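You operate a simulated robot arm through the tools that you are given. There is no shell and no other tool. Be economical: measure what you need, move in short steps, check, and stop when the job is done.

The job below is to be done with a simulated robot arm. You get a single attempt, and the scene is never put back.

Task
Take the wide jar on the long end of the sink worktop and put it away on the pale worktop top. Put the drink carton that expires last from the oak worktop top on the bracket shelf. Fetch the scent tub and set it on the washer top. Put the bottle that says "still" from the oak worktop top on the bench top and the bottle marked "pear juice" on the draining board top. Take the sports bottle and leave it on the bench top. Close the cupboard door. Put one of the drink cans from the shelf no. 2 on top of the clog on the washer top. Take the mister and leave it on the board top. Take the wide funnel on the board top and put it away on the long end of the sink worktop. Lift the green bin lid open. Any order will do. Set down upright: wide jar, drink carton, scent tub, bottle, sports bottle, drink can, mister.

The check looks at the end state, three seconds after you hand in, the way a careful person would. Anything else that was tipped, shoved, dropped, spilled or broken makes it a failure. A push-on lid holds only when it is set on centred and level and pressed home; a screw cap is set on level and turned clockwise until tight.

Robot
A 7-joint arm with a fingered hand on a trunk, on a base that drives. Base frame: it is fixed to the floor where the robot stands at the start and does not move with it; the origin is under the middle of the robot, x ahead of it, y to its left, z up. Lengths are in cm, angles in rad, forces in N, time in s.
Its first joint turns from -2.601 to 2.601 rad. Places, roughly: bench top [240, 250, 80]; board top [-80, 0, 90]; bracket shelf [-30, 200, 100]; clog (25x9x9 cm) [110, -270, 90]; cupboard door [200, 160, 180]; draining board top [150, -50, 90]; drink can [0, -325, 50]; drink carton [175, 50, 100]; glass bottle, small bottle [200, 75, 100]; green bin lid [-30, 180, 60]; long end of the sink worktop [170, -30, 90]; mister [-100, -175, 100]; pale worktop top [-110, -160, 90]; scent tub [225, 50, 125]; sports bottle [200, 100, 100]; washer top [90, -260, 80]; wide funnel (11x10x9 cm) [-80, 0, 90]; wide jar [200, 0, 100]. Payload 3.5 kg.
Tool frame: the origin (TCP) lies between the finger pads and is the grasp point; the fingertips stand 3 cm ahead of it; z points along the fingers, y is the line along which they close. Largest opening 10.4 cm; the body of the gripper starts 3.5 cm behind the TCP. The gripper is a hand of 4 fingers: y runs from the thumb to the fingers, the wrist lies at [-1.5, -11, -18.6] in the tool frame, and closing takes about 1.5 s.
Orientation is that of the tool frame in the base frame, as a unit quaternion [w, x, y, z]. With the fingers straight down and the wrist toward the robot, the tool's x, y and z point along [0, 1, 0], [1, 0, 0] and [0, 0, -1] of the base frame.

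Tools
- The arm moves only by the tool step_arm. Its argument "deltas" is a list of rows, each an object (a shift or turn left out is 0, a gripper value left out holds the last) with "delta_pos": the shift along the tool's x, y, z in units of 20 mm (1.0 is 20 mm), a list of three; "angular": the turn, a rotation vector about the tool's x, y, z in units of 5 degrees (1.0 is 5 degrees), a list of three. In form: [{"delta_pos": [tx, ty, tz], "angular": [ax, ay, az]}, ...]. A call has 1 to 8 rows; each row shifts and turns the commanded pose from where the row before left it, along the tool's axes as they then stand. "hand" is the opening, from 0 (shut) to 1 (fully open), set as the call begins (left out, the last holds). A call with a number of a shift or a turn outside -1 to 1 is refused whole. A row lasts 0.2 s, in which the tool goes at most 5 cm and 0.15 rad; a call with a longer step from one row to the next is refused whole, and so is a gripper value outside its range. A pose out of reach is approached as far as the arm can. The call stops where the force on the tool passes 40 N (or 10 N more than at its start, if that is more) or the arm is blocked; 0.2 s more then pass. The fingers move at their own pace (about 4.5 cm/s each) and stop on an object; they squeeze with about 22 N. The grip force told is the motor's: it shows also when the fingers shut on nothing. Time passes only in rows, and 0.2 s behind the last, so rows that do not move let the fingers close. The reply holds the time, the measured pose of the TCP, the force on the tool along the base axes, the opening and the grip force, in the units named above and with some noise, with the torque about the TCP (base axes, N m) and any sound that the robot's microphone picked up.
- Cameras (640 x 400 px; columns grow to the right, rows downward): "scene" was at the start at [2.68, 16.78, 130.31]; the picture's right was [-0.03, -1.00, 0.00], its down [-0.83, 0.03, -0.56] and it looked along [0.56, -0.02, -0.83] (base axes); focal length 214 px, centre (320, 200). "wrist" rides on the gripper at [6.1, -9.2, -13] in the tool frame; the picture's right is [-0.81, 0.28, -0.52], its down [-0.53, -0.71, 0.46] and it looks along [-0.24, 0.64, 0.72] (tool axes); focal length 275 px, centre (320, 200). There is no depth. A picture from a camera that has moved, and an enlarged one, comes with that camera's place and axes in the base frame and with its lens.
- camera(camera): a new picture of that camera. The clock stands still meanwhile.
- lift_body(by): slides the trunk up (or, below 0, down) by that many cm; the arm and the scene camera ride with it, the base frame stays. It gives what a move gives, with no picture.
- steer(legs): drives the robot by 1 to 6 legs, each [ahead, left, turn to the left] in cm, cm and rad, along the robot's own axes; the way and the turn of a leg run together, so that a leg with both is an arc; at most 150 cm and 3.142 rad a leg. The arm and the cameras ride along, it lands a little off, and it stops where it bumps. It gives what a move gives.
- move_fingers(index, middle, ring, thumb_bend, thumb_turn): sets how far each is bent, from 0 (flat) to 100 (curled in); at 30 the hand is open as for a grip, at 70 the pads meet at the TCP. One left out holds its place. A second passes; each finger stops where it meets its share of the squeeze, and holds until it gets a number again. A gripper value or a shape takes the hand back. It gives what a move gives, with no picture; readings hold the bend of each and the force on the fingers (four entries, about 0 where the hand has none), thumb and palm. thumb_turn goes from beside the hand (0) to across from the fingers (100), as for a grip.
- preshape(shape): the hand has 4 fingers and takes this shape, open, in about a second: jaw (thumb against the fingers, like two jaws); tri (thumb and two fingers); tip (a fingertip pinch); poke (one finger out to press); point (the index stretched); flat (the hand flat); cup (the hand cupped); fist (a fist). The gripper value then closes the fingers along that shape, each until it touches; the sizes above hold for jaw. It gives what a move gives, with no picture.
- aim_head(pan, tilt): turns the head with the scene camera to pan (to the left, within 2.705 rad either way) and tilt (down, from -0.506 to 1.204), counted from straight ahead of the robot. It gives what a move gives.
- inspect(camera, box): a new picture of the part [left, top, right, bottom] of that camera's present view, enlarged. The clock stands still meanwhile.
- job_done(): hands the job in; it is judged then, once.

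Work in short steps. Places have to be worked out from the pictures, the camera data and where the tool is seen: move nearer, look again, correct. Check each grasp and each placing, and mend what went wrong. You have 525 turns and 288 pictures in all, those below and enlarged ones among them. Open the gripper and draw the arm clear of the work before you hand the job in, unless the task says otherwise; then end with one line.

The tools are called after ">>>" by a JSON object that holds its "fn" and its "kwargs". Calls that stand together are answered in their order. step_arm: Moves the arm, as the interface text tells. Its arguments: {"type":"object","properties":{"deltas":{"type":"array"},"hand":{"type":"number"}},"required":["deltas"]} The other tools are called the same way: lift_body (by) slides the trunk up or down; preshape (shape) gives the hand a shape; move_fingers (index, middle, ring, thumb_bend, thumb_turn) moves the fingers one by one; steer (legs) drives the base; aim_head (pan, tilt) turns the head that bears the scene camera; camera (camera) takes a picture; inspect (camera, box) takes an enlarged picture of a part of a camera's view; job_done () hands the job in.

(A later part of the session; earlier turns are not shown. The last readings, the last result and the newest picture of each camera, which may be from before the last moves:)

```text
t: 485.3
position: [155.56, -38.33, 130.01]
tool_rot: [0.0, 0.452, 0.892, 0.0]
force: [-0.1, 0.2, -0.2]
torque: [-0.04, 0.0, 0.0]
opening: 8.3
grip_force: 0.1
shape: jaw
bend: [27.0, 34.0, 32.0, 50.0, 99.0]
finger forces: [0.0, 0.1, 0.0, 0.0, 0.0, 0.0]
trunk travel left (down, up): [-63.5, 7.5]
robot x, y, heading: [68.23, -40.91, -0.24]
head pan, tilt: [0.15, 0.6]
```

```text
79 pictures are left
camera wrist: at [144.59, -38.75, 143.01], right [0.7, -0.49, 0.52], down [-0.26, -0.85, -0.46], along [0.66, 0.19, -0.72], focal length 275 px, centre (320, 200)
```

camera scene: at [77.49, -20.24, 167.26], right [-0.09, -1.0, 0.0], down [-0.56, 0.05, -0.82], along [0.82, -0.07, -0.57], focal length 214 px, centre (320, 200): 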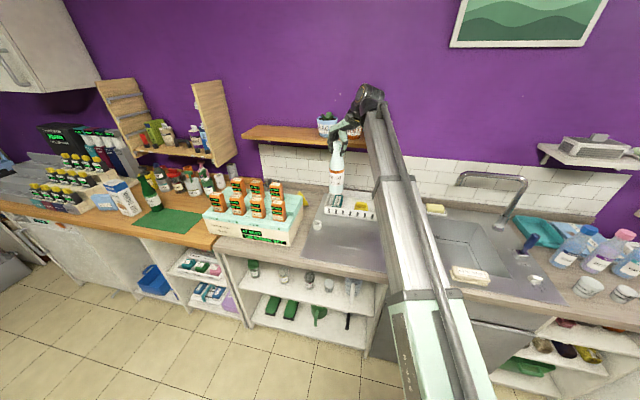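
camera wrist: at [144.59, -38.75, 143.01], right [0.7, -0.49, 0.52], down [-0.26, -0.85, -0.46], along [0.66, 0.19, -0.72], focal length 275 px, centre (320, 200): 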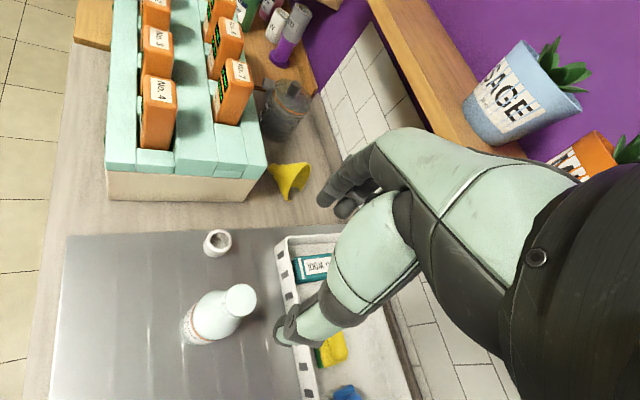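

Pear juice stands on the draining board. Now inspect the jar behind the yoghurt box.

>>> {"fn": "inspect", "kwargs": {"camera": "wrist", "box": [220, 50, 340, 210]}}

>>> {"fn": "aim_head", "kwargs": {"pan": 0.5, "tilt": 0.55}}

>>> {"fn": "inspect", "kwargs": {"camera": "scene", "box": [270, 110, 390, 210]}}

```text
2.50 times, centred on (280, 130) of wrist
camera zoom: at [144.59, -38.75, 143.01], right [0.7, -0.49, 0.52], down [-0.26, -0.85, -0.46], along [0.66, 0.19, -0.72], focal length 688 px, centre (420, 375)
```

zoom: 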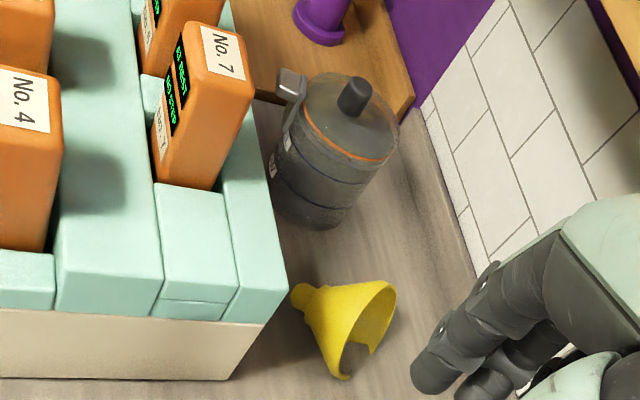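

```text
t: 486.1
position: [155.68, -38.3, 130.01]
tool_rot: [0.0, 0.451, 0.893, 0.0]
force: [0.3, 0.1, -0.4]
torque: [0.0, 0.02, -0.04]
opening: 8.29
grip_force: 0.0
shape: jaw
bend: [27.0, 34.0, 32.0, 50.0, 99.0]
finger forces: [0.0, 0.1, 0.0, 0.1, 0.0, 0.0]
trunk travel left (down, up): [-63.5, 7.5]
robot x, y, heading: [68.19, -40.95, -0.242]
head pan, tilt: [0.499, 0.55]
```

```text
4.00 times, centred on (330, 160) of scene
camera zoom: at [76.38, -21.01, 160.9], right [0.26, -0.97, 0.0], down [-0.51, -0.13, -0.85], along [0.82, 0.22, -0.52], focal length 858 px, centre (280, 360)
```

zoom: 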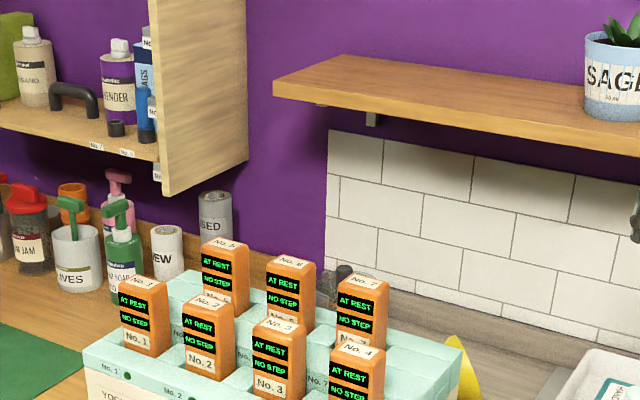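

The jar is a clip-top with a knob (≈(190.8,-0.5), knob top z≈105.3), under the pot shelf and behind tall cards (top ≈115). I'll come from the front-right with the hand tilted 22°. First turn the robot and set that orientation.

>>> {"fn": "steer", "kwargs": {"legs": [[0, 0, 0.39]]}}

>>> {"fn": "step_arm", "kwargs": {"deltas": [{"angular": [0, 0, 0.9]}, {"angular": [0, 0, 0.9]}, {"angular": [0, 0, 0.8]}, {"angular": [-0.9, 0, 0]}, {"angular": [-0.9, 0, 0]}, {"angular": [-0.9, 0, 0]}, {"angular": [-0.9, 0, 0]}, {"angular": [-0.8, 0, 0]}]}}

>>> {"fn": "camera", "kwargs": {"camera": "wrist"}}

```text
t: 487.7
position: [147.72, -4.5, 130.0]
tool_rot: [0.0, 0.266, 0.964, 0.0]
force: [0.4, -0.5, 0.3]
torque: [0.02, 0.0, -0.02]
opening: 8.29
grip_force: 0.0
shape: jaw
bend: [27.0, 34.0, 32.0, 50.0, 99.0]
finger forces: [0.0, 0.1, 0.0, 0.0, 0.0, 0.1]
trunk travel left (down, up): [-63.5, 7.5]
robot x, y, heading: [67.86, -41.15, 0.154]
head pan, tilt: [0.499, 0.55]
```

```text
t: 489.5
position: [147.82, -4.94, 129.91]
tool_rot: [0.071, 0.367, 0.91, 0.178]
force: [-0.7, 0.7, 0.0]
torque: [-0.04, -0.02, 0.01]
opening: 8.3
grip_force: 0.1
shape: jaw
bend: [27.0, 34.0, 32.0, 50.0, 99.0]
finger forces: [0.1, 0.0, 0.0, 0.0, 0.0, 0.1]
out of reach, approached as far as the arm can: row 3
trunk travel left (down, up): [-63.5, 7.5]
robot x, y, heading: [67.71, -40.85, 0.153]
head pan, tilt: [0.499, 0.55]
```

```text
76 pictures are left
camera wrist: at [134.22, -10.48, 138.61], right [0.63, -0.52, 0.58], down [0.04, -0.72, -0.69], along [0.78, 0.46, -0.43], focal length 275 px, centre (320, 200)
```

wrist: 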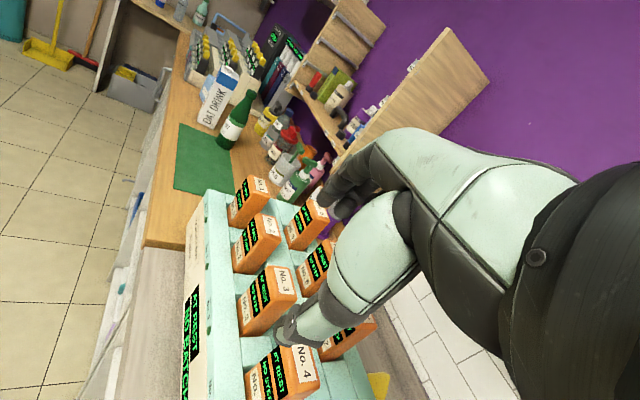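

Orientation good. Move to the staging point (175,-16) and lower to z≈110.

>>> {"fn": "steer", "kwargs": {"legs": [[25.4, -15, 0]]}}

>>> {"fn": "lift_body", "kwargs": {"by": -20}}

>>> {"fn": "camera", "kwargs": {"camera": "wrist"}}

>>> {"fn": "aim_head", "kwargs": {"pan": 0.1, "tilt": 0.6}}

>>> {"fn": "camera", "kwargs": {"camera": "scene"}}

```text
t: 491.4
position: [173.07, -15.41, 130.04]
tool_rot: [0.073, 0.371, 0.909, 0.176]
force: [-0.6, 0.4, 0.6]
torque: [0.04, 0.0, 0.05]
opening: 8.3
grip_force: 0.0
shape: jaw
bend: [27.0, 34.0, 32.0, 50.0, 99.0]
finger forces: [0.1, 0.1, 0.0, 0.1, 0.1, 0.0]
trunk travel left (down, up): [-63.5, 7.5]
robot x, y, heading: [92.31, -51.16, 0.146]
head pan, tilt: [0.499, 0.55]
stopped in leg 1: the robot was blocked; the commanded pose is now the measured one
```

```text
t: 493.6
position: [173.22, -15.52, 110.03]
tool_rot: [0.072, 0.371, 0.909, 0.177]
force: [0.5, 0.4, -0.1]
torque: [-0.02, 0.02, -0.02]
opening: 8.29
grip_force: 0.0
shape: jaw
bend: [27.0, 34.0, 32.0, 50.0, 99.0]
finger forces: [0.0, 0.1, 0.0, 0.0, 0.0, 0.0]
trunk travel left (down, up): [-43.5, 27.5]
robot x, y, heading: [92.83, -50.35, 0.146]
head pan, tilt: [0.499, 0.55]
```

```text
75 pictures are left
camera wrist: at [159.45, -20.7, 118.58], right [0.62, -0.52, 0.58], down [0.04, -0.72, -0.69], along [0.78, 0.45, -0.43], focal length 275 px, centre (320, 200)
```

wrist: 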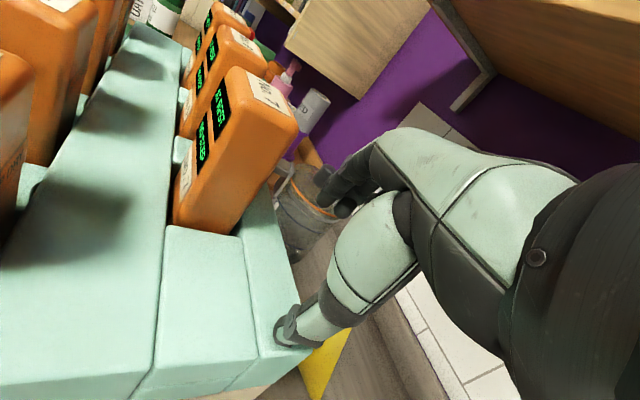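

```text
t: 494.5
position: [173.13, -15.38, 109.82]
tool_rot: [0.072, 0.371, 0.909, 0.176]
force: [0.3, -0.6, -0.3]
torque: [-0.01, -0.02, -0.02]
opening: 8.26
grip_force: 0.2
shape: jaw
bend: [27.0, 34.0, 32.0, 50.0, 99.0]
finger forces: [0.0, 0.0, 0.0, 0.1, 0.0, 0.0]
trunk travel left (down, up): [-43.5, 27.5]
robot x, y, heading: [92.61, -50.37, 0.149]
head pan, tilt: [0.099, 0.6]
```

```text
74 pictures are left
camera scene: at [94.49, -32.2, 140.46], right [0.25, -0.97, 0.0], down [-0.55, -0.14, -0.83], along [0.8, 0.2, -0.56], focal length 214 px, centre (320, 200)
```

scene: 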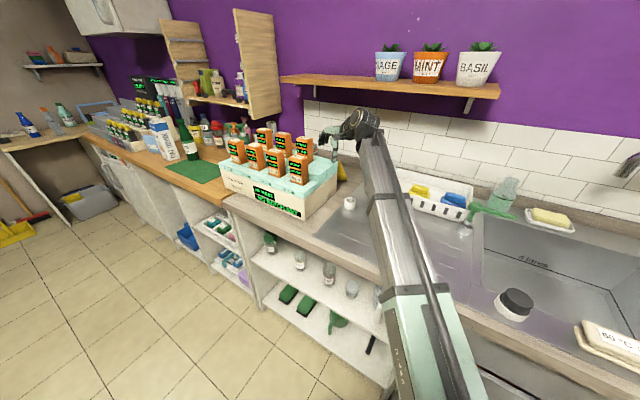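

The base is blocked in this heading and the forearm hides the pear bottle. Raise the trunk and check the bottle.

>>> {"fn": "lift_body", "kwargs": {"by": 22}}

>>> {"fn": "steer", "kwargs": {"legs": [[-10, 0, 0], [0, 0, -0.4]]}}

>>> {"fn": "aim_head", "kwargs": {"pan": 0.5, "tilt": 0.6}}

>>> {"fn": "camera", "kwargs": {"camera": "scene"}}

```text
t: 496.8
position: [173.22, -15.38, 132.0]
tool_rot: [0.072, 0.371, 0.909, 0.176]
force: [-0.5, 0.4, -0.4]
torque: [0.01, -0.03, 0.01]
opening: 8.33
grip_force: 0.0
shape: jaw
bend: [27.0, 34.0, 32.0, 50.0, 99.0]
finger forces: [0.0, 0.0, 0.1, 0.0, 0.0, 0.0]
trunk travel left (down, up): [-65.5, 5.5]
robot x, y, heading: [92.83, -50.38, 0.148]
head pan, tilt: [0.099, 0.6]
```

```text
t: 499.0
position: [169.16, -44.28, 132.1]
tool_rot: [0.093, 0.511, 0.838, 0.165]
force: [-20.3, 4.9, 3.1]
torque: [0.06, -0.1, 0.27]
opening: 8.05
grip_force: 0.0
shape: jaw
bend: [27.0, 37.0, 42.0, 50.0, 99.0]
finger forces: [0.0, 4.6, 15.7, 0.0, 0.0, 0.1]
trunk travel left (down, up): [-65.5, 5.5]
robot x, y, heading: [82.95, -51.81, -0.185]
head pan, tilt: [0.099, 0.6]
stopped in leg 2: the force on the tool passed its limit (the readings are from after the stop); the commanded pose is now the measured one
```

```text
t: 499.9
position: [169.31, -44.54, 132.12]
tool_rot: [0.094, 0.512, 0.838, 0.165]
force: [-24.8, 6.6, 3.1]
torque: [0.05, -0.08, 0.36]
opening: 8.05
grip_force: 0.0
shape: jaw
bend: [27.0, 37.0, 43.0, 50.0, 99.0]
finger forces: [0.1, 7.6, 18.6, 0.0, 0.0, 0.0]
trunk travel left (down, up): [-65.5, 5.5]
robot x, y, heading: [82.91, -52.08, -0.183]
head pan, tilt: [0.499, 0.6]
```

```text
73 pictures are left
camera scene: at [89.54, -31.61, 162.46], right [0.31, -0.95, 0.0], down [-0.54, -0.17, -0.83], along [0.79, 0.25, -0.56], focal length 214 px, centre (320, 200)
```

scene: 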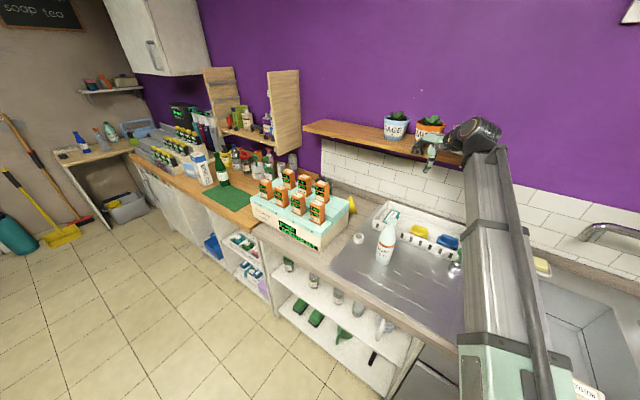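

Pear bottle is fine, but the fingers press on the pot shelf's edge. Back off.

>>> {"fn": "steer", "kwargs": {"legs": [[-20, 0, 0]]}}

>>> {"fn": "inspect", "kwargs": {"camera": "scene", "box": [320, 90, 480, 190]}}

```text
t: 501.5
position: [150.12, -40.89, 131.84]
tool_rot: [0.094, 0.513, 0.838, 0.164]
force: [0.0, -0.8, 0.4]
torque: [0.01, -0.02, -0.01]
opening: 8.31
grip_force: 0.0
shape: jaw
bend: [27.0, 34.0, 32.0, 50.0, 99.0]
finger forces: [0.0, 0.0, 0.0, 0.0, 0.0, 0.0]
trunk travel left (down, up): [-65.5, 5.5]
robot x, y, heading: [63.57, -48.11, -0.187]
head pan, tilt: [0.499, 0.6]
```

```text
4.00 times, centred on (400, 140) of scene
camera zoom: at [70.44, -28.04, 162.46], right [0.31, -0.95, 0.0], down [-0.54, -0.17, -0.83], along [0.79, 0.25, -0.56], focal length 858 px, centre (0, 440)
```

zoom: 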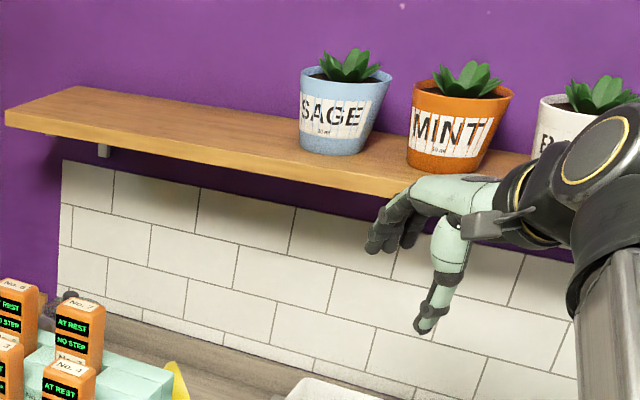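

Pots are fine. Keep the robot square to the counter and instead swing the arm left: rotate the hand to 45° then move the TCP 33 cm left.

>>> {"fn": "step_arm", "kwargs": {"deltas": [{"angular": [0, 0.33, -0.83]}, {"angular": [0, 0.33, -0.83]}, {"angular": [0, 0.33, -0.83]}, {"angular": [0, 0.33, -0.83]}]}}

>>> {"fn": "step_arm", "kwargs": {"deltas": [{"delta_pos": [0.89, 0.54, 0.215]}, {"delta_pos": [0.89, 0.54, 0.215]}, {"delta_pos": [0.89, 0.54, 0.215]}, {"delta_pos": [0.89, 0.54, 0.215]}, {"delta_pos": [0.89, 0.54, 0.215]}, {"delta_pos": [0.89, 0.54, 0.215]}, {"delta_pos": [0.89, 0.54, 0.215]}, {"delta_pos": [0.89, 0.54, 0.215]}]}}

>>> {"fn": "step_arm", "kwargs": {"deltas": [{"delta_pos": [0.89, 0.54, 0.215]}, {"delta_pos": [0.89, 0.54, 0.215]}, {"delta_pos": [0.89, 0.54, 0.215]}, {"delta_pos": [0.89, 0.54, 0.215]}, {"delta_pos": [0.89, 0.54, 0.215]}, {"delta_pos": [0.89, 0.54, 0.215]}, {"delta_pos": [0.89, 0.54, 0.215]}, {"delta_pos": [0.89, 0.54, 0.215]}]}}

```text
t: 502.5
position: [150.16, -40.84, 131.88]
tool_rot: [0.068, 0.375, 0.907, 0.178]
force: [0.2, 0.6, -0.1]
torque: [-0.04, 0.0, -0.02]
opening: 8.3
grip_force: 0.0
shape: jaw
bend: [27.0, 34.0, 32.0, 50.0, 99.0]
finger forces: [0.0, 0.0, 0.0, 0.0, 0.0, 0.0]
trunk travel left (down, up): [-65.5, 5.5]
robot x, y, heading: [63.24, -48.44, -0.185]
head pan, tilt: [0.499, 0.6]
```

```text
t: 504.3
position: [146.71, -24.21, 132.04]
tool_rot: [0.069, 0.375, 0.907, 0.177]
force: [-0.1, -0.6, -0.2]
torque: [-0.04, -0.03, 0.0]
opening: 8.29
grip_force: 0.1
shape: jaw
bend: [27.0, 34.0, 32.0, 50.0, 99.0]
finger forces: [0.0, 0.0, 0.0, 0.0, 0.1, 0.1]
trunk travel left (down, up): [-65.5, 5.5]
robot x, y, heading: [63.58, -47.76, -0.181]
head pan, tilt: [0.499, 0.6]
```

```text
t: 506.1
position: [143.2, -7.58, 132.11]
tool_rot: [0.068, 0.376, 0.907, 0.178]
force: [-0.2, 0.5, 0.1]
torque: [0.04, -0.02, -0.02]
opening: 8.31
grip_force: 0.1
shape: jaw
bend: [27.0, 34.0, 32.0, 50.0, 99.0]
finger forces: [0.1, 0.0, 0.0, 0.0, 0.0, 0.0]
trunk travel left (down, up): [-65.5, 5.5]
robot x, y, heading: [63.42, -48.66, -0.188]
head pan, tilt: [0.499, 0.6]
```

Now drive to the staging point and lower.

>>> {"fn": "steer", "kwargs": {"legs": [[33, -2.3, 0]]}}

>>> {"fn": "lift_body", "kwargs": {"by": -22.5}}

>>> {"fn": "camera", "kwargs": {"camera": "wrist"}}

>>> {"fn": "aim_head", "kwargs": {"pan": 0.55, "tilt": 0.6}}

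>>> {"fn": "camera", "kwargs": {"camera": "scene"}}

```text
t: 508.2
position: [174.79, -16.06, 132.12]
tool_rot: [0.068, 0.376, 0.907, 0.176]
force: [0.8, -0.4, -0.3]
torque: [0.01, 0.03, 0.0]
opening: 8.28
grip_force: 0.0
shape: jaw
bend: [27.0, 34.0, 32.0, 50.0, 99.0]
finger forces: [0.0, 0.0, 0.1, 0.1, 0.1, 0.0]
trunk travel left (down, up): [-65.5, 5.5]
robot x, y, heading: [95.04, -56.63, -0.187]
head pan, tilt: [0.499, 0.6]
```

```text
t: 510.6
position: [174.65, -15.99, 109.74]
tool_rot: [0.07, 0.378, 0.906, 0.179]
force: [-2.4, 0.0, 10.1]
torque: [-0.3, 0.29, 0.0]
opening: 8.25
grip_force: 0.0
shape: jaw
bend: [27.0, 34.0, 32.0, 51.0, 99.0]
finger forces: [0.0, 0.1, 0.0, 0.0, 10.1, 0.0]
trunk travel left (down, up): [-43.0, 28.0]
robot x, y, heading: [94.84, -56.66, -0.186]
head pan, tilt: [0.499, 0.6]
```

```text
71 pictures are left
camera wrist: at [161.02, -21.24, 118.48], right [0.62, -0.53, 0.57], down [0.03, -0.72, -0.7], along [0.78, 0.45, -0.43], focal length 275 px, centre (320, 200)
```

wrist: 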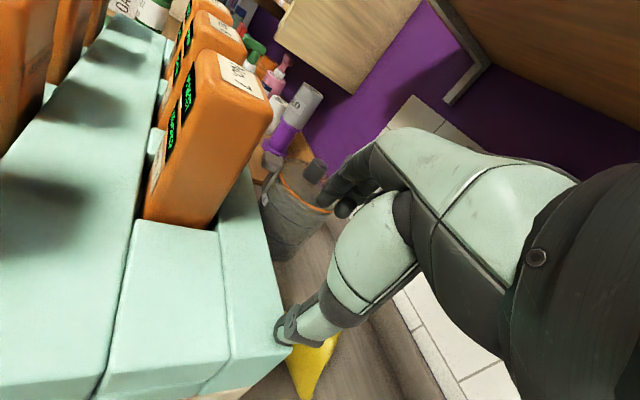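

```text
t: 511.2
position: [174.67, -16.04, 109.8]
tool_rot: [0.069, 0.377, 0.906, 0.178]
force: [-0.2, -0.7, 14.8]
torque: [-0.43, 0.53, -0.01]
opening: 8.22
grip_force: 0.0
shape: jaw
bend: [27.0, 34.0, 32.0, 51.0, 99.0]
finger forces: [0.0, 0.0, 0.0, 0.1, 14.3, 0.1]
trunk travel left (down, up): [-43.0, 28.0]
robot x, y, heading: [94.62, -56.69, -0.185]
head pan, tilt: [0.55, 0.6]
```

```text
70 pictures are left
camera scene: at [101.8, -36.04, 139.98], right [0.35, -0.94, 0.0], down [-0.53, -0.2, -0.83], along [0.77, 0.29, -0.56], focal length 214 px, centre (320, 200)
```

scene: 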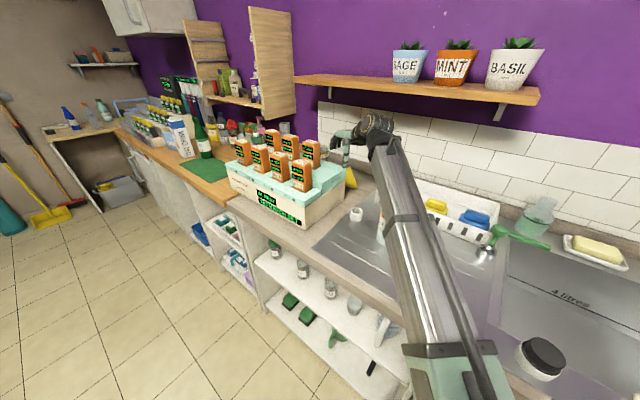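

The thumb touched the box top (z≈105). Raise 3.5, advance 8 cm diagonally, lower back to 109.

>>> {"fn": "lift_body", "kwargs": {"by": 3.5}}

>>> {"fn": "steer", "kwargs": {"legs": [[5, 7, 0]]}}

>>> {"fn": "lift_body", "kwargs": {"by": -4}}

>>> {"fn": "camera", "kwargs": {"camera": "wrist"}}

```text
t: 512.0
position: [174.76, -16.08, 113.18]
tool_rot: [0.068, 0.377, 0.907, 0.177]
force: [0.1, 0.6, 0.1]
torque: [0.04, 0.01, 0.02]
opening: 8.31
grip_force: 0.2
shape: jaw
bend: [27.0, 34.0, 32.0, 50.0, 99.0]
finger forces: [0.0, 0.0, 0.0, 0.0, 0.0, 0.1]
trunk travel left (down, up): [-46.5, 24.5]
robot x, y, heading: [94.84, -56.11, -0.189]
head pan, tilt: [0.55, 0.6]
```

```text
t: 513.0
position: [177.42, -14.23, 113.21]
tool_rot: [0.069, 0.38, 0.905, 0.179]
force: [-0.1, -0.6, 0.5]
torque: [-0.02, -0.04, -0.02]
opening: 8.3
grip_force: 0.0
shape: jaw
bend: [27.0, 34.0, 32.0, 50.0, 99.0]
finger forces: [0.0, 0.0, 0.0, 0.0, 0.0, 0.1]
trunk travel left (down, up): [-46.5, 24.5]
robot x, y, heading: [97.24, -54.33, -0.195]
head pan, tilt: [0.55, 0.6]
stopped in leg 1: the robot was blocked; the commanded pose is now the measured one
```

```text
t: 513.8
position: [177.68, -14.18, 108.98]
tool_rot: [0.069, 0.381, 0.905, 0.177]
force: [-1.3, 0.3, 0.4]
torque: [0.01, 0.04, -0.01]
opening: 8.3
grip_force: 0.0
shape: jaw
bend: [27.0, 34.0, 32.0, 50.0, 99.0]
finger forces: [0.1, 0.0, 0.1, 0.0, 0.0, 0.0]
trunk travel left (down, up): [-42.5, 28.5]
robot x, y, heading: [96.88, -54.12, -0.192]
head pan, tilt: [0.55, 0.6]
```

```text
69 pictures are left
camera wrist: at [163.79, -19.3, 117.82], right [0.62, -0.54, 0.57], down [0.02, -0.72, -0.69], along [0.79, 0.44, -0.43], focal length 275 px, centre (320, 200)
```

wrist: 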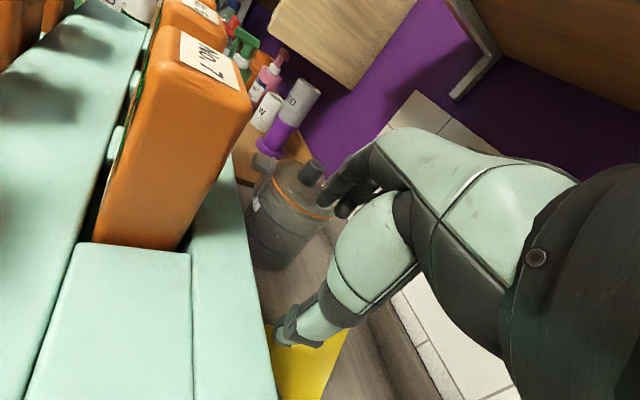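

Base is at the counter. Extend the arm forward first, then slide the base left along the counter.

>>> {"fn": "step_arm", "kwargs": {"deltas": [{"delta_pos": [-0.44, 0.74, 0.295]}, {"delta_pos": [-0.44, 0.74, 0.295]}, {"delta_pos": [-0.44, 0.74, 0.295]}, {"delta_pos": [-0.44, 0.74, 0.295]}]}}

>>> {"fn": "steer", "kwargs": {"legs": [[-1, 0, 0], [1.5, 8, 0]]}}

>>> {"fn": "camera", "kwargs": {"camera": "wrist"}}

```text
t: 514.8
position: [184.55, -12.21, 109.15]
tool_rot: [0.069, 0.381, 0.905, 0.177]
force: [0.4, 0.2, 0.1]
torque: [0.0, 0.01, 0.03]
opening: 8.31
grip_force: 0.1
shape: jaw
bend: [27.0, 34.0, 32.0, 50.0, 99.0]
finger forces: [0.0, 0.1, 0.0, 0.1, 0.1, 0.0]
trunk travel left (down, up): [-42.5, 28.5]
robot x, y, heading: [97.1, -54.28, -0.197]
head pan, tilt: [0.55, 0.6]
```

```text
t: 516.2
position: [186.43, -4.43, 109.16]
tool_rot: [0.069, 0.38, 0.905, 0.177]
force: [0.4, -0.7, 0.4]
torque: [0.02, -0.03, -0.03]
opening: 8.32
grip_force: 0.1
shape: jaw
bend: [27.0, 34.0, 32.0, 50.0, 99.0]
finger forces: [0.0, 0.1, 0.1, 0.0, 0.1, 0.0]
trunk travel left (down, up): [-42.5, 28.5]
robot x, y, heading: [99.15, -46.55, -0.194]
head pan, tilt: [0.55, 0.6]
```

```text
68 pictures are left
camera wrist: at [172.76, -9.55, 117.88], right [0.62, -0.54, 0.57], down [0.02, -0.72, -0.69], along [0.79, 0.44, -0.43], focal length 275 px, centre (320, 200)
```

wrist: 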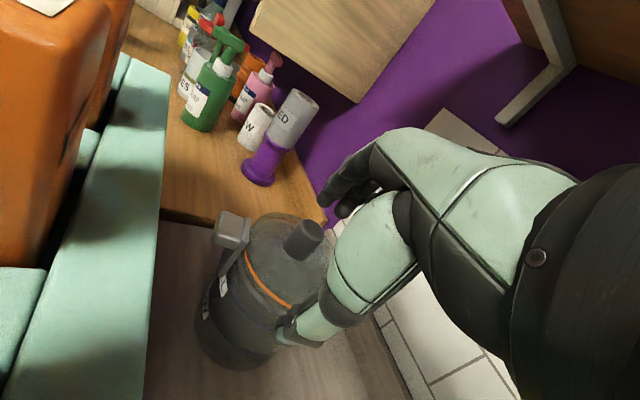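

Knob at ≈(192,-0.2). Advance over it and lower to z≈105.5 with a narrower opening.

>>> {"fn": "step_arm", "kwargs": {"deltas": [{"delta_pos": [-0.12, 0.8, 0.32]}, {"delta_pos": [-0.12, 0.8, 0.32]}, {"delta_pos": [-0.12, 0.8, 0.32]}, {"delta_pos": [-0.12, 0.8, 0.32]}, {"delta_pos": [0, -0.25, 0.62]}, {"delta_pos": [0, -0.25, 0.62]}, {"delta_pos": [0, -0.1, 0.3]}], "hand": 0.6}}

>>> {"fn": "camera", "kwargs": {"camera": "wrist"}}

```text
t: 517.8
position: [190.5, -0.94, 106.22]
tool_rot: [0.071, 0.38, 0.904, 0.18]
force: [-6.4, -7.7, 35.6]
torque: [-0.43, 0.64, 0.05]
opening: 5.55
grip_force: 0.1
shape: jaw
bend: [29.0, 40.0, 37.0, 78.0, 100.0]
finger forces: [0.0, 0.0, 0.1, 0.0, 39.6, 0.0]
out of reach, approached as far as the arm can: row 4
trunk travel left (down, up): [-42.5, 28.5]
robot x, y, heading: [99.41, -46.48, -0.2]
head pan, tilt: [0.55, 0.6]
```

```text
67 pictures are left
camera wrist: at [176.68, -6.12, 114.85], right [0.61, -0.54, 0.58], down [0.02, -0.72, -0.7], along [0.79, 0.44, -0.43], focal length 275 px, centre (320, 200)
```

wrist: 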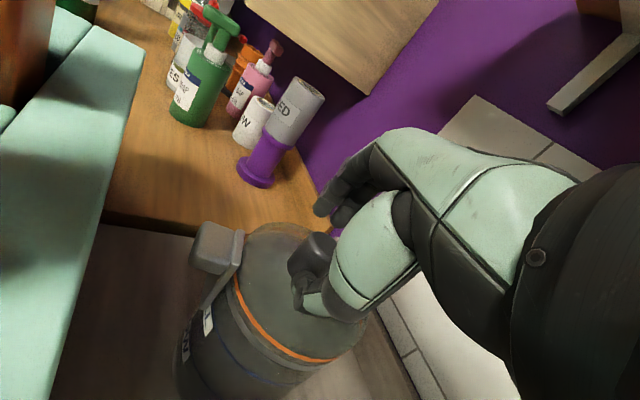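

Thumb presses on the lid. Raise 1 cm, then close on the knob.

>>> {"fn": "lift_body", "kwargs": {"by": 1.0}}

>>> {"fn": "step_arm", "kwargs": {"deltas": [{}, {}, {}, {}, {}, {}, {}, {}], "hand": 0}}

>>> {"fn": "camera", "kwargs": {"camera": "wrist"}}

```text
t: 518.4
position: [190.59, -0.75, 106.52]
tool_rot: [0.069, 0.379, 0.906, 0.178]
force: [-0.3, -0.2, 16.1]
torque: [-0.1, 0.26, -0.02]
opening: 5.53
grip_force: 0.1
shape: jaw
bend: [29.0, 40.0, 37.0, 74.0, 100.0]
finger forces: [0.0, 0.0, 0.0, 0.0, 19.0, 0.0]
trunk travel left (down, up): [-43.5, 27.5]
robot x, y, heading: [99.46, -46.36, -0.193]
head pan, tilt: [0.55, 0.6]
```

```text
t: 520.2
position: [190.71, -0.78, 106.53]
tool_rot: [0.069, 0.379, 0.905, 0.178]
force: [-5.4, -2.7, 6.5]
torque: [-0.18, 0.29, -0.01]
opening: 2.16
grip_force: 22.5
shape: jaw
bend: [68.0, 69.0, 70.0, 76.0, 100.0]
finger forces: [11.3, 6.2, 0.0, 0.0, 24.8, 0.1]
trunk travel left (down, up): [-43.5, 27.5]
robot x, y, heading: [98.87, -46.29, -0.194]
head pan, tilt: [0.55, 0.6]
```

```text
66 pictures are left
camera wrist: at [176.96, -5.89, 115.32], right [0.62, -0.54, 0.57], down [0.02, -0.72, -0.69], along [0.79, 0.44, -0.43], focal length 275 px, centre (320, 200)
```

wrist: 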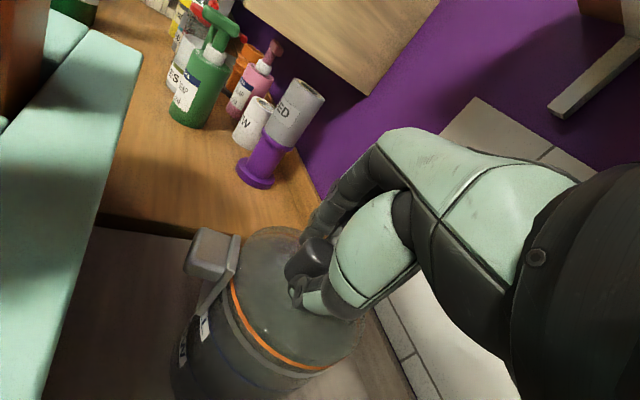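

Gripped the knob. Lift 1.5 cm and check the load.

>>> {"fn": "lift_body", "kwargs": {"by": 1.5}}

>>> {"fn": "camera", "kwargs": {"camera": "wrist"}}

```text
t: 520.8
position: [190.97, -0.62, 107.88]
tool_rot: [0.069, 0.38, 0.905, 0.176]
force: [1.0, 0.1, -6.5]
torque: [-0.01, 0.03, 0.01]
opening: 1.97
grip_force: 21.9
shape: jaw
bend: [69.0, 70.0, 70.0, 75.0, 100.0]
finger forces: [10.7, 6.3, 0.1, 0.1, 15.9, 0.0]
trunk travel left (down, up): [-45.0, 26.0]
robot x, y, heading: [99.09, -46.81, -0.194]
head pan, tilt: [0.55, 0.6]
```

```text
65 pictures are left
camera wrist: at [177.18, -5.79, 116.59], right [0.62, -0.54, 0.57], down [0.02, -0.72, -0.69], along [0.79, 0.44, -0.44], focal length 275 px, centre (320, 200)
```

wrist: 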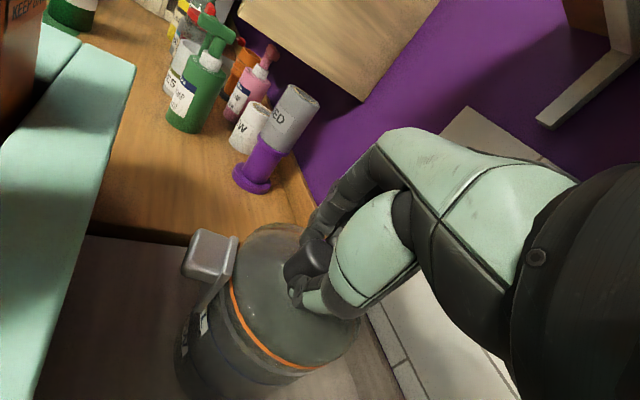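

Jar lifts with the lid firmly on (≈7 N). Move it back-right 6.5 cm, clear of the shelf, then raise to pass over the funnel.

>>> {"fn": "step_arm", "kwargs": {"deltas": [{"delta_pos": [0.04, -0.78, -0.31]}, {"delta_pos": [0.04, -0.78, -0.31]}, {"delta_pos": [0.04, -0.78, -0.31]}, {"delta_pos": [0.04, -0.78, -0.31]}]}}

>>> {"fn": "lift_body", "kwargs": {"by": 10}}

>>> {"fn": "camera", "kwargs": {"camera": "wrist"}}

>>> {"fn": "camera", "kwargs": {"camera": "scene"}}

```text
t: 521.8
position: [185.73, -5.12, 108.07]
tool_rot: [0.068, 0.379, 0.906, 0.178]
force: [0.6, -0.6, -6.2]
torque: [-0.05, 0.04, 0.01]
opening: 1.96
grip_force: 22.3
shape: jaw
bend: [69.0, 70.0, 70.0, 75.0, 100.0]
finger forces: [10.9, 6.6, 0.0, 0.1, 16.4, 0.0]
trunk travel left (down, up): [-45.0, 26.0]
robot x, y, heading: [99.61, -46.77, -0.193]
head pan, tilt: [0.55, 0.6]
```

```text
t: 523.1
position: [185.92, -5.09, 117.96]
tool_rot: [0.069, 0.38, 0.905, 0.177]
force: [0.2, -0.7, -6.4]
torque: [-0.06, 0.03, -0.02]
opening: 1.94
grip_force: 21.6
shape: jaw
bend: [69.0, 70.0, 70.0, 75.0, 100.0]
finger forces: [10.8, 6.8, 0.0, 0.0, 16.6, 0.0]
trunk travel left (down, up): [-55.0, 16.0]
robot x, y, heading: [99.28, -46.43, -0.201]
head pan, tilt: [0.55, 0.6]
```

```text
64 pictures are left
camera wrist: at [172.09, -10.19, 126.69], right [0.62, -0.54, 0.57], down [0.02, -0.72, -0.69], along [0.79, 0.44, -0.43], focal length 275 px, centre (320, 200)
```

wrist: 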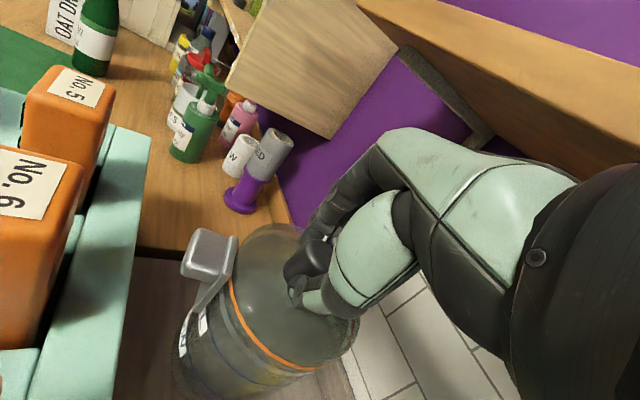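

```text
63 pictures are left
camera scene: at [106.62, -25.82, 151.94], right [0.35, -0.94, 0.0], down [-0.53, -0.2, -0.82], along [0.77, 0.29, -0.57], focal length 214 px, centre (320, 200)
```

scene: 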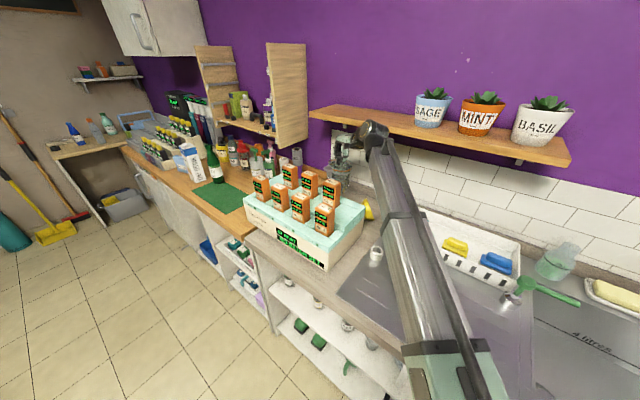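

Continue back-right 9 cm, then raise further.

>>> {"fn": "steer", "kwargs": {"legs": [[-4.6, -7.5, 0]]}}

>>> {"fn": "lift_body", "kwargs": {"by": 15}}

>>> {"fn": "camera", "kwargs": {"camera": "wrist"}}

```text
t: 524.2
position: [179.67, -11.69, 118.03]
tool_rot: [0.069, 0.379, 0.906, 0.177]
force: [0.1, -1.4, -6.0]
torque: [-0.09, 0.12, -0.03]
opening: 1.94
grip_force: 21.7
shape: jaw
bend: [69.0, 70.0, 70.0, 75.0, 100.0]
finger forces: [11.3, 7.1, 0.1, 0.0, 17.7, 0.0]
trunk travel left (down, up): [-55.0, 16.0]
robot x, y, heading: [93.22, -53.02, -0.196]
head pan, tilt: [0.55, 0.6]
```

```text
t: 526.0
position: [179.8, -11.58, 132.95]
tool_rot: [0.068, 0.379, 0.906, 0.177]
force: [0.6, 0.0, -6.2]
torque: [-0.04, 0.02, -0.04]
opening: 1.95
grip_force: 21.9
shape: jaw
bend: [69.0, 70.0, 70.0, 75.0, 100.0]
finger forces: [10.9, 7.1, 0.1, 0.1, 16.9, 0.0]
trunk travel left (down, up): [-70.0, 1.0]
robot x, y, heading: [93.44, -52.74, -0.192]
head pan, tilt: [0.55, 0.6]
```

```text
62 pictures are left
camera wrist: at [166.04, -16.7, 141.7], right [0.62, -0.54, 0.57], down [0.02, -0.72, -0.69], along [0.79, 0.44, -0.43], focal length 275 px, centre (320, 200)
```

wrist: 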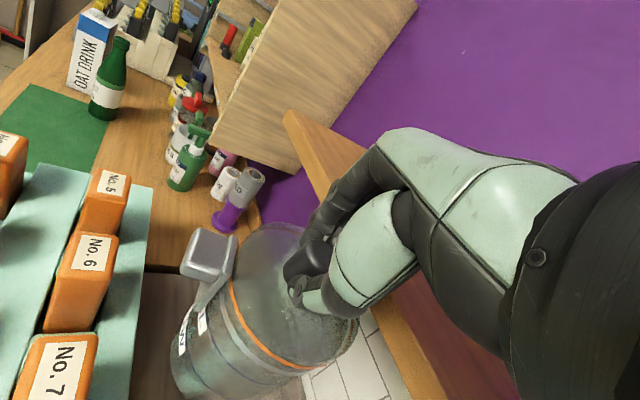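

Jar is up. Back out to the right of the box, then turn round on open floor to face the pale worktop.

>>> {"fn": "steer", "kwargs": {"legs": [[-32, -18.6, 0], [-5, 0, 0], [0, 0, 1.57], [0, 0, 1.56]]}}

>>> {"fn": "aim_head", "kwargs": {"pan": 0.4, "tilt": 0.6}}

>>> {"fn": "camera", "kwargs": {"camera": "scene"}}

```text
t: 536.5
position: [-33.33, -105.03, 133.02]
tool_rot: [0.177, 0.903, -0.386, -0.07]
force: [0.3, 0.0, -6.6]
torque: [-0.01, -0.08, 0.02]
opening: 1.84
grip_force: 22.5
shape: jaw
bend: [69.0, 70.0, 70.0, 75.0, 100.0]
finger forces: [11.6, 8.4, 0.0, 0.0, 15.4, 0.0]
trunk travel left (down, up): [-70.0, 1.0]
robot x, y, heading: [53.76, -64.61, 2.936]
head pan, tilt: [0.55, 0.6]
```

```text
t: 537.2
position: [-33.45, -104.86, 132.96]
tool_rot: [0.177, 0.903, -0.385, -0.07]
force: [-0.4, -0.4, -6.8]
torque: [0.03, -0.09, -0.02]
opening: 1.84
grip_force: 21.7
shape: jaw
bend: [69.0, 70.0, 70.0, 75.0, 100.0]
finger forces: [11.7, 8.2, 0.0, 0.0, 15.5, 0.0]
trunk travel left (down, up): [-70.0, 1.0]
robot x, y, heading: [54.27, -64.48, 2.932]
head pan, tilt: [0.4, 0.6]
```

```text
61 pictures are left
camera scene: at [45.88, -83.77, 166.94], right [-0.19, 0.98, 0.0], down [0.55, 0.11, -0.82], along [-0.81, -0.16, -0.57], focal length 214 px, centre (320, 200)
```

scene: 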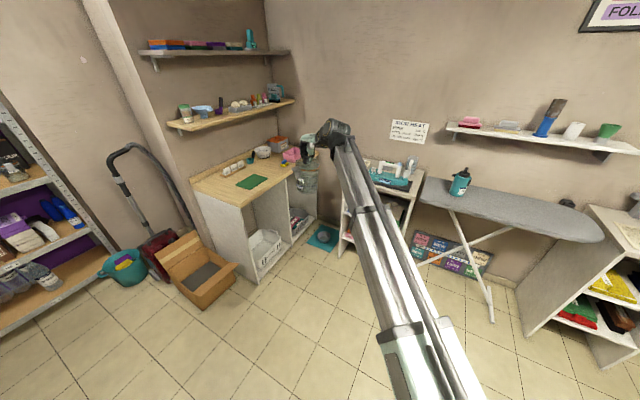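

The grip is slowly creeping, so move on: slide left 62 and ahead 28, then lower and look.

>>> {"fn": "steer", "kwargs": {"legs": [[0, 62, 0], [28, 0, 0]]}}

>>> {"fn": "lift_body", "kwargs": {"by": -20}}

>>> {"fn": "camera", "kwargs": {"camera": "wrist"}}

>>> {"fn": "camera", "kwargs": {"camera": "scene"}}

```text
t: 542.2
position: [-73.54, -160.02, 132.86]
tool_rot: [0.177, 0.905, -0.382, -0.068]
force: [-1.5, 1.1, -6.8]
torque: [0.0, -0.06, 0.02]
opening: 1.83
grip_force: 22.3
shape: jaw
bend: [69.0, 70.0, 70.0, 75.0, 100.0]
finger forces: [11.5, 8.3, 0.1, 0.1, 15.2, 0.1]
trunk travel left (down, up): [-70.0, 1.0]
robot x, y, heading: [13.39, -119.29, 2.943]
head pan, tilt: [0.4, 0.6]
```

```text
t: 544.4
position: [-73.34, -160.01, 112.9]
tool_rot: [0.176, 0.905, -0.382, -0.07]
force: [0.1, -0.5, -6.3]
torque: [0.05, -0.08, 0.06]
opening: 1.85
grip_force: 21.6
shape: jaw
bend: [69.0, 70.0, 70.0, 75.0, 100.0]
finger forces: [11.7, 8.6, 0.0, 0.1, 15.6, 0.1]
trunk travel left (down, up): [-50.0, 21.0]
robot x, y, heading: [13.6, -119.15, 2.939]
head pan, tilt: [0.4, 0.6]
```

```text
60 pictures are left
camera wrist: at [-59.53, -155.09, 121.72], right [-0.61, 0.54, 0.57], down [-0.01, 0.72, -0.69], along [-0.79, -0.44, -0.43], focal length 275 px, centre (320, 200)
```

wrist: 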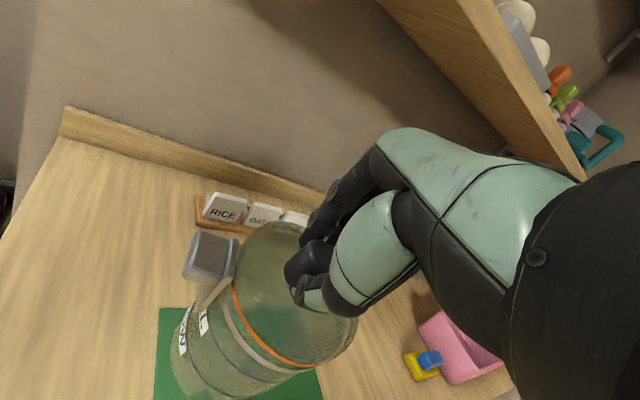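

```text
59 pictures are left
camera scene: at [5.73, -138.44, 146.95], right [-0.2, 0.98, 0.0], down [0.55, 0.11, -0.82], along [-0.81, -0.16, -0.57], focal length 214 px, centre (320, 200)
```

scene: 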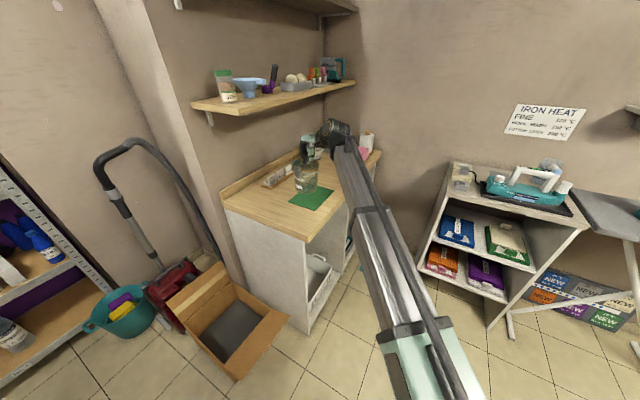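

Move 12 cm left off the mat and lower onto bare worktop.

>>> {"fn": "steer", "kwargs": {"legs": [[0, 12, 0]]}}

>>> {"fn": "lift_body", "kwargs": {"by": -5}}

>>> {"fn": "lift_body", "kwargs": {"by": -2}}

>>> {"fn": "lift_body", "kwargs": {"by": -1}}

>>> {"fn": "camera", "kwargs": {"camera": "wrist"}}

```text
t: 545.6
position: [-75.78, -172.2, 112.97]
tool_rot: [0.177, 0.905, -0.381, -0.068]
force: [-0.5, -0.5, -6.0]
torque: [0.03, -0.05, 0.03]
opening: 1.84
grip_force: 22.2
shape: jaw
bend: [69.0, 70.0, 70.0, 75.0, 100.0]
finger forces: [11.7, 8.7, 0.0, 0.0, 15.5, 0.0]
trunk travel left (down, up): [-50.0, 21.0]
robot x, y, heading: [10.98, -130.73, 2.941]
head pan, tilt: [0.4, 0.6]
```

```text
t: 546.5
position: [-75.6, -172.09, 107.87]
tool_rot: [0.177, 0.905, -0.381, -0.069]
force: [-0.9, -0.2, -5.8]
torque: [0.04, -0.05, -0.03]
opening: 1.84
grip_force: 22.5
shape: jaw
bend: [69.0, 70.0, 70.0, 75.0, 100.0]
finger forces: [11.9, 8.8, 0.1, 0.1, 15.8, 0.1]
trunk travel left (down, up): [-45.0, 26.0]
robot x, y, heading: [10.73, -131.1, 2.941]
head pan, tilt: [0.4, 0.6]
```

```text
t: 547.2
position: [-75.65, -172.15, 105.93]
tool_rot: [0.177, 0.905, -0.381, -0.069]
force: [0.2, -0.4, -6.5]
torque: [0.02, -0.09, 0.02]
opening: 1.85
grip_force: 22.8
shape: jaw
bend: [69.0, 70.0, 70.0, 75.0, 100.0]
finger forces: [11.9, 8.9, 0.0, 0.1, 15.9, 0.0]
trunk travel left (down, up): [-43.0, 28.0]
robot x, y, heading: [10.74, -131.26, 2.944]
head pan, tilt: [0.4, 0.6]
```

```text
t: 547.8
position: [-75.53, -172.22, 105.29]
tool_rot: [0.179, 0.905, -0.381, -0.07]
force: [-3.1, -6.1, 17.1]
torque: [-0.25, 0.19, 0.08]
opening: 1.9
grip_force: 22.3
shape: jaw
bend: [66.0, 68.0, 70.0, 76.0, 100.0]
finger forces: [16.0, 9.6, 0.0, 0.1, 14.9, 0.1]
trunk travel left (down, up): [-42.0, 29.0]
robot x, y, heading: [10.8, -131.16, 2.944]
head pan, tilt: [0.4, 0.6]
```

```text
58 pictures are left
camera wrist: at [-61.68, -167.16, 114.01], right [-0.61, 0.54, 0.57], down [-0.02, 0.72, -0.7], along [-0.79, -0.44, -0.43], focal length 275 px, centre (320, 200)
```

wrist: 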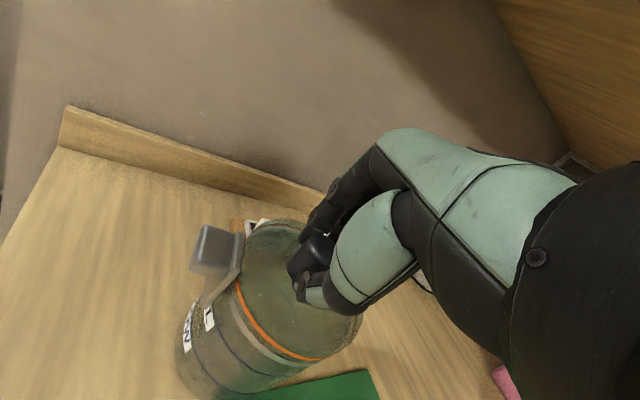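

Contact. Release and rise.

>>> {"fn": "step_arm", "kwargs": {"deltas": [{}, {}, {}, {}, {}, {}], "hand": 0.6}}

>>> {"fn": "lift_body", "kwargs": {"by": 8}}

>>> {"fn": "steer", "kwargs": {"legs": [[-25, -5, 0]]}}

>>> {"fn": "camera", "kwargs": {"camera": "wrist"}}

>>> {"fn": "inspect", "kwargs": {"camera": "scene", "box": [200, 110, 400, 260]}}

```text
t: 549.2
position: [-75.47, -172.11, 105.06]
tool_rot: [0.177, 0.905, -0.381, -0.069]
force: [-0.2, -1.2, 8.7]
torque: [0.04, -0.12, -0.01]
opening: 5.56
grip_force: 0.1
shape: jaw
bend: [29.0, 41.0, 37.0, 72.0, 100.0]
finger forces: [0.0, 0.0, 0.1, 0.0, 9.4, 0.1]
trunk travel left (down, up): [-42.0, 29.0]
robot x, y, heading: [11.28, -130.82, 2.937]
head pan, tilt: [0.4, 0.6]
```

```text
t: 550.4
position: [-75.6, -172.07, 113.02]
tool_rot: [0.177, 0.904, -0.382, -0.07]
force: [0.6, -1.3, -0.6]
torque: [-0.02, -0.01, 0.0]
opening: 6.2
grip_force: 0.1
shape: jaw
bend: [29.0, 41.0, 37.0, 65.0, 100.0]
finger forces: [0.0, 0.0, 0.0, 0.1, 0.1, 0.0]
trunk travel left (down, up): [-50.0, 21.0]
robot x, y, heading: [10.62, -130.75, 2.943]
head pan, tilt: [0.4, 0.6]
```

```text
t: 552.2
position: [-50.44, -171.9, 113.08]
tool_rot: [0.176, 0.905, -0.381, -0.069]
force: [-1.0, 0.4, -0.6]
torque: [-0.01, 0.0, 0.0]
opening: 6.23
grip_force: 0.0
shape: jaw
bend: [29.0, 41.0, 37.0, 65.0, 100.0]
finger forces: [0.0, 0.0, 0.1, 0.0, 0.0, 0.0]
trunk travel left (down, up): [-50.0, 21.0]
robot x, y, heading: [36.08, -130.53, 2.939]
head pan, tilt: [0.4, 0.6]
```

```text
57 pictures are left
camera wrist: at [-36.67, -166.89, 121.77], right [-0.62, 0.54, 0.57], down [-0.02, 0.72, -0.69], along [-0.79, -0.44, -0.43], focal length 275 px, centre (320, 200)
```

wrist: 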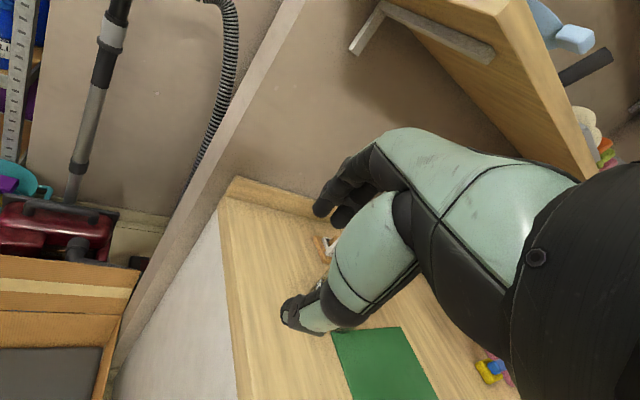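

```text
2.67 times, centred on (300, 185) of scene
camera zoom: at [28.58, -150.11, 146.96], right [-0.2, 0.98, 0.0], down [0.55, 0.11, -0.83], along [-0.81, -0.16, -0.56], focal length 572 px, centre (373, 240)
```

zoom: 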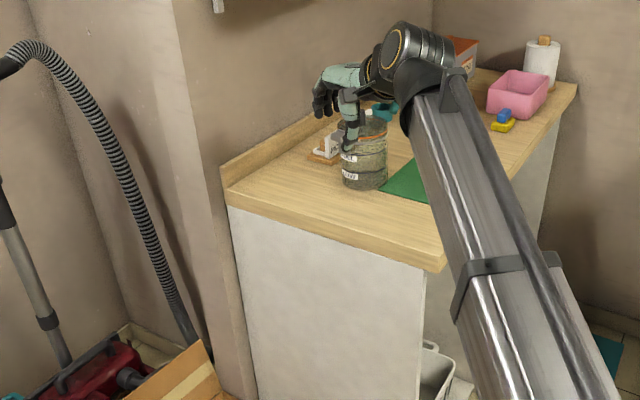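

The jar stands upright with its lid on. Last: the lavender scent tub on the rack shelf (≈(215,43), cap ≈z130). Drive back toward the oak counter, raising and turning.

>>> {"fn": "lift_body", "kwargs": {"by": 20}}

>>> {"fn": "steer", "kwargs": {"legs": [[-20, 0, 0], [0, -115, 0], [0, 0, -1.57], [0, 0, -1.57]]}}

>>> {"fn": "step_arm", "kwargs": {"deltas": [{"angular": [0.9, 0, 0]}, {"angular": [0.9, 0, 0]}, {"angular": [0.9, 0, 0]}, {"angular": [0.9, 0, 0]}, {"angular": [0.7, 0, 0]}, {"angular": [0, 0, 1]}, {"angular": [0, 0, 1]}, {"angular": [0, 0, 1]}], "hand": 0.7}}

>>> {"fn": "step_arm", "kwargs": {"deltas": [{"delta_pos": [-0.97, -0.37, 0]}, {"delta_pos": [-0.97, -0.37, 0]}, {"delta_pos": [-0.97, -0.37, 0]}, {"delta_pos": [-0.97, -0.37, 0]}, {"delta_pos": [-0.97, -0.37, 0]}, {"delta_pos": [-0.97, -0.37, 0]}, {"delta_pos": [-0.97, -0.37, 0]}, {"delta_pos": [-0.97, -0.37, 0]}]}}

```text
t: 554.3
position: [-50.53, -172.01, 133.01]
tool_rot: [0.177, 0.905, -0.381, -0.07]
force: [0.3, -0.3, -0.1]
torque: [0.02, -0.01, 0.0]
opening: 6.24
grip_force: 0.1
shape: jaw
bend: [29.0, 41.0, 37.0, 65.0, 100.0]
finger forces: [0.1, 0.0, 0.0, 0.0, 0.0, 0.1]
trunk travel left (down, up): [-70.0, 1.0]
robot x, y, heading: [35.94, -130.36, 2.937]
head pan, tilt: [0.4, 0.6]
```

```text
t: 569.1
position: [168.78, 14.56, 132.95]
tool_rot: [0.074, 0.405, 0.895, 0.175]
force: [0.8, -0.3, 0.1]
torque: [0.01, 0.0, 0.03]
opening: 6.22
grip_force: 0.1
shape: jaw
bend: [29.0, 41.0, 37.0, 65.0, 100.0]
finger forces: [0.0, 0.1, 0.0, 0.0, 0.1, 0.0]
trunk travel left (down, up): [-70.0, 1.0]
robot x, y, heading: [79.89, -21.7, -0.255]
head pan, tilt: [0.4, 0.6]
```

```text
t: 570.9
position: [169.76, 12.03, 132.75]
tool_rot: [-0.024, 0.432, 0.901, 0.028]
force: [0.0, 0.1, 0.2]
torque: [-0.01, -0.03, 0.01]
opening: 7.25
grip_force: 0.0
shape: jaw
bend: [27.0, 37.0, 34.0, 58.0, 99.0]
finger forces: [0.0, 0.0, 0.1, 0.1, 0.1, 0.1]
out of reach, approached as far as the arm can: row 4, 5, 6, 7, 8
trunk travel left (down, up): [-70.0, 1.0]
robot x, y, heading: [80.27, -21.73, -0.25]
head pan, tilt: [0.4, 0.6]
```

```text
t: 572.7
position: [174.44, -3.69, 131.27]
tool_rot: [-0.023, 0.432, 0.901, 0.03]
force: [0.6, 0.9, 0.2]
torque: [0.0, 0.02, 0.01]
opening: 7.2
grip_force: 0.0
shape: jaw
bend: [27.0, 37.0, 34.0, 58.0, 99.0]
finger forces: [0.1, 0.0, 0.1, 0.0, 0.0, 0.1]
out of reach, approached as far as the arm can: row 8
trunk travel left (down, up): [-70.0, 1.0]
robot x, y, heading: [80.28, -22.27, -0.251]
head pan, tilt: [0.4, 0.6]
```

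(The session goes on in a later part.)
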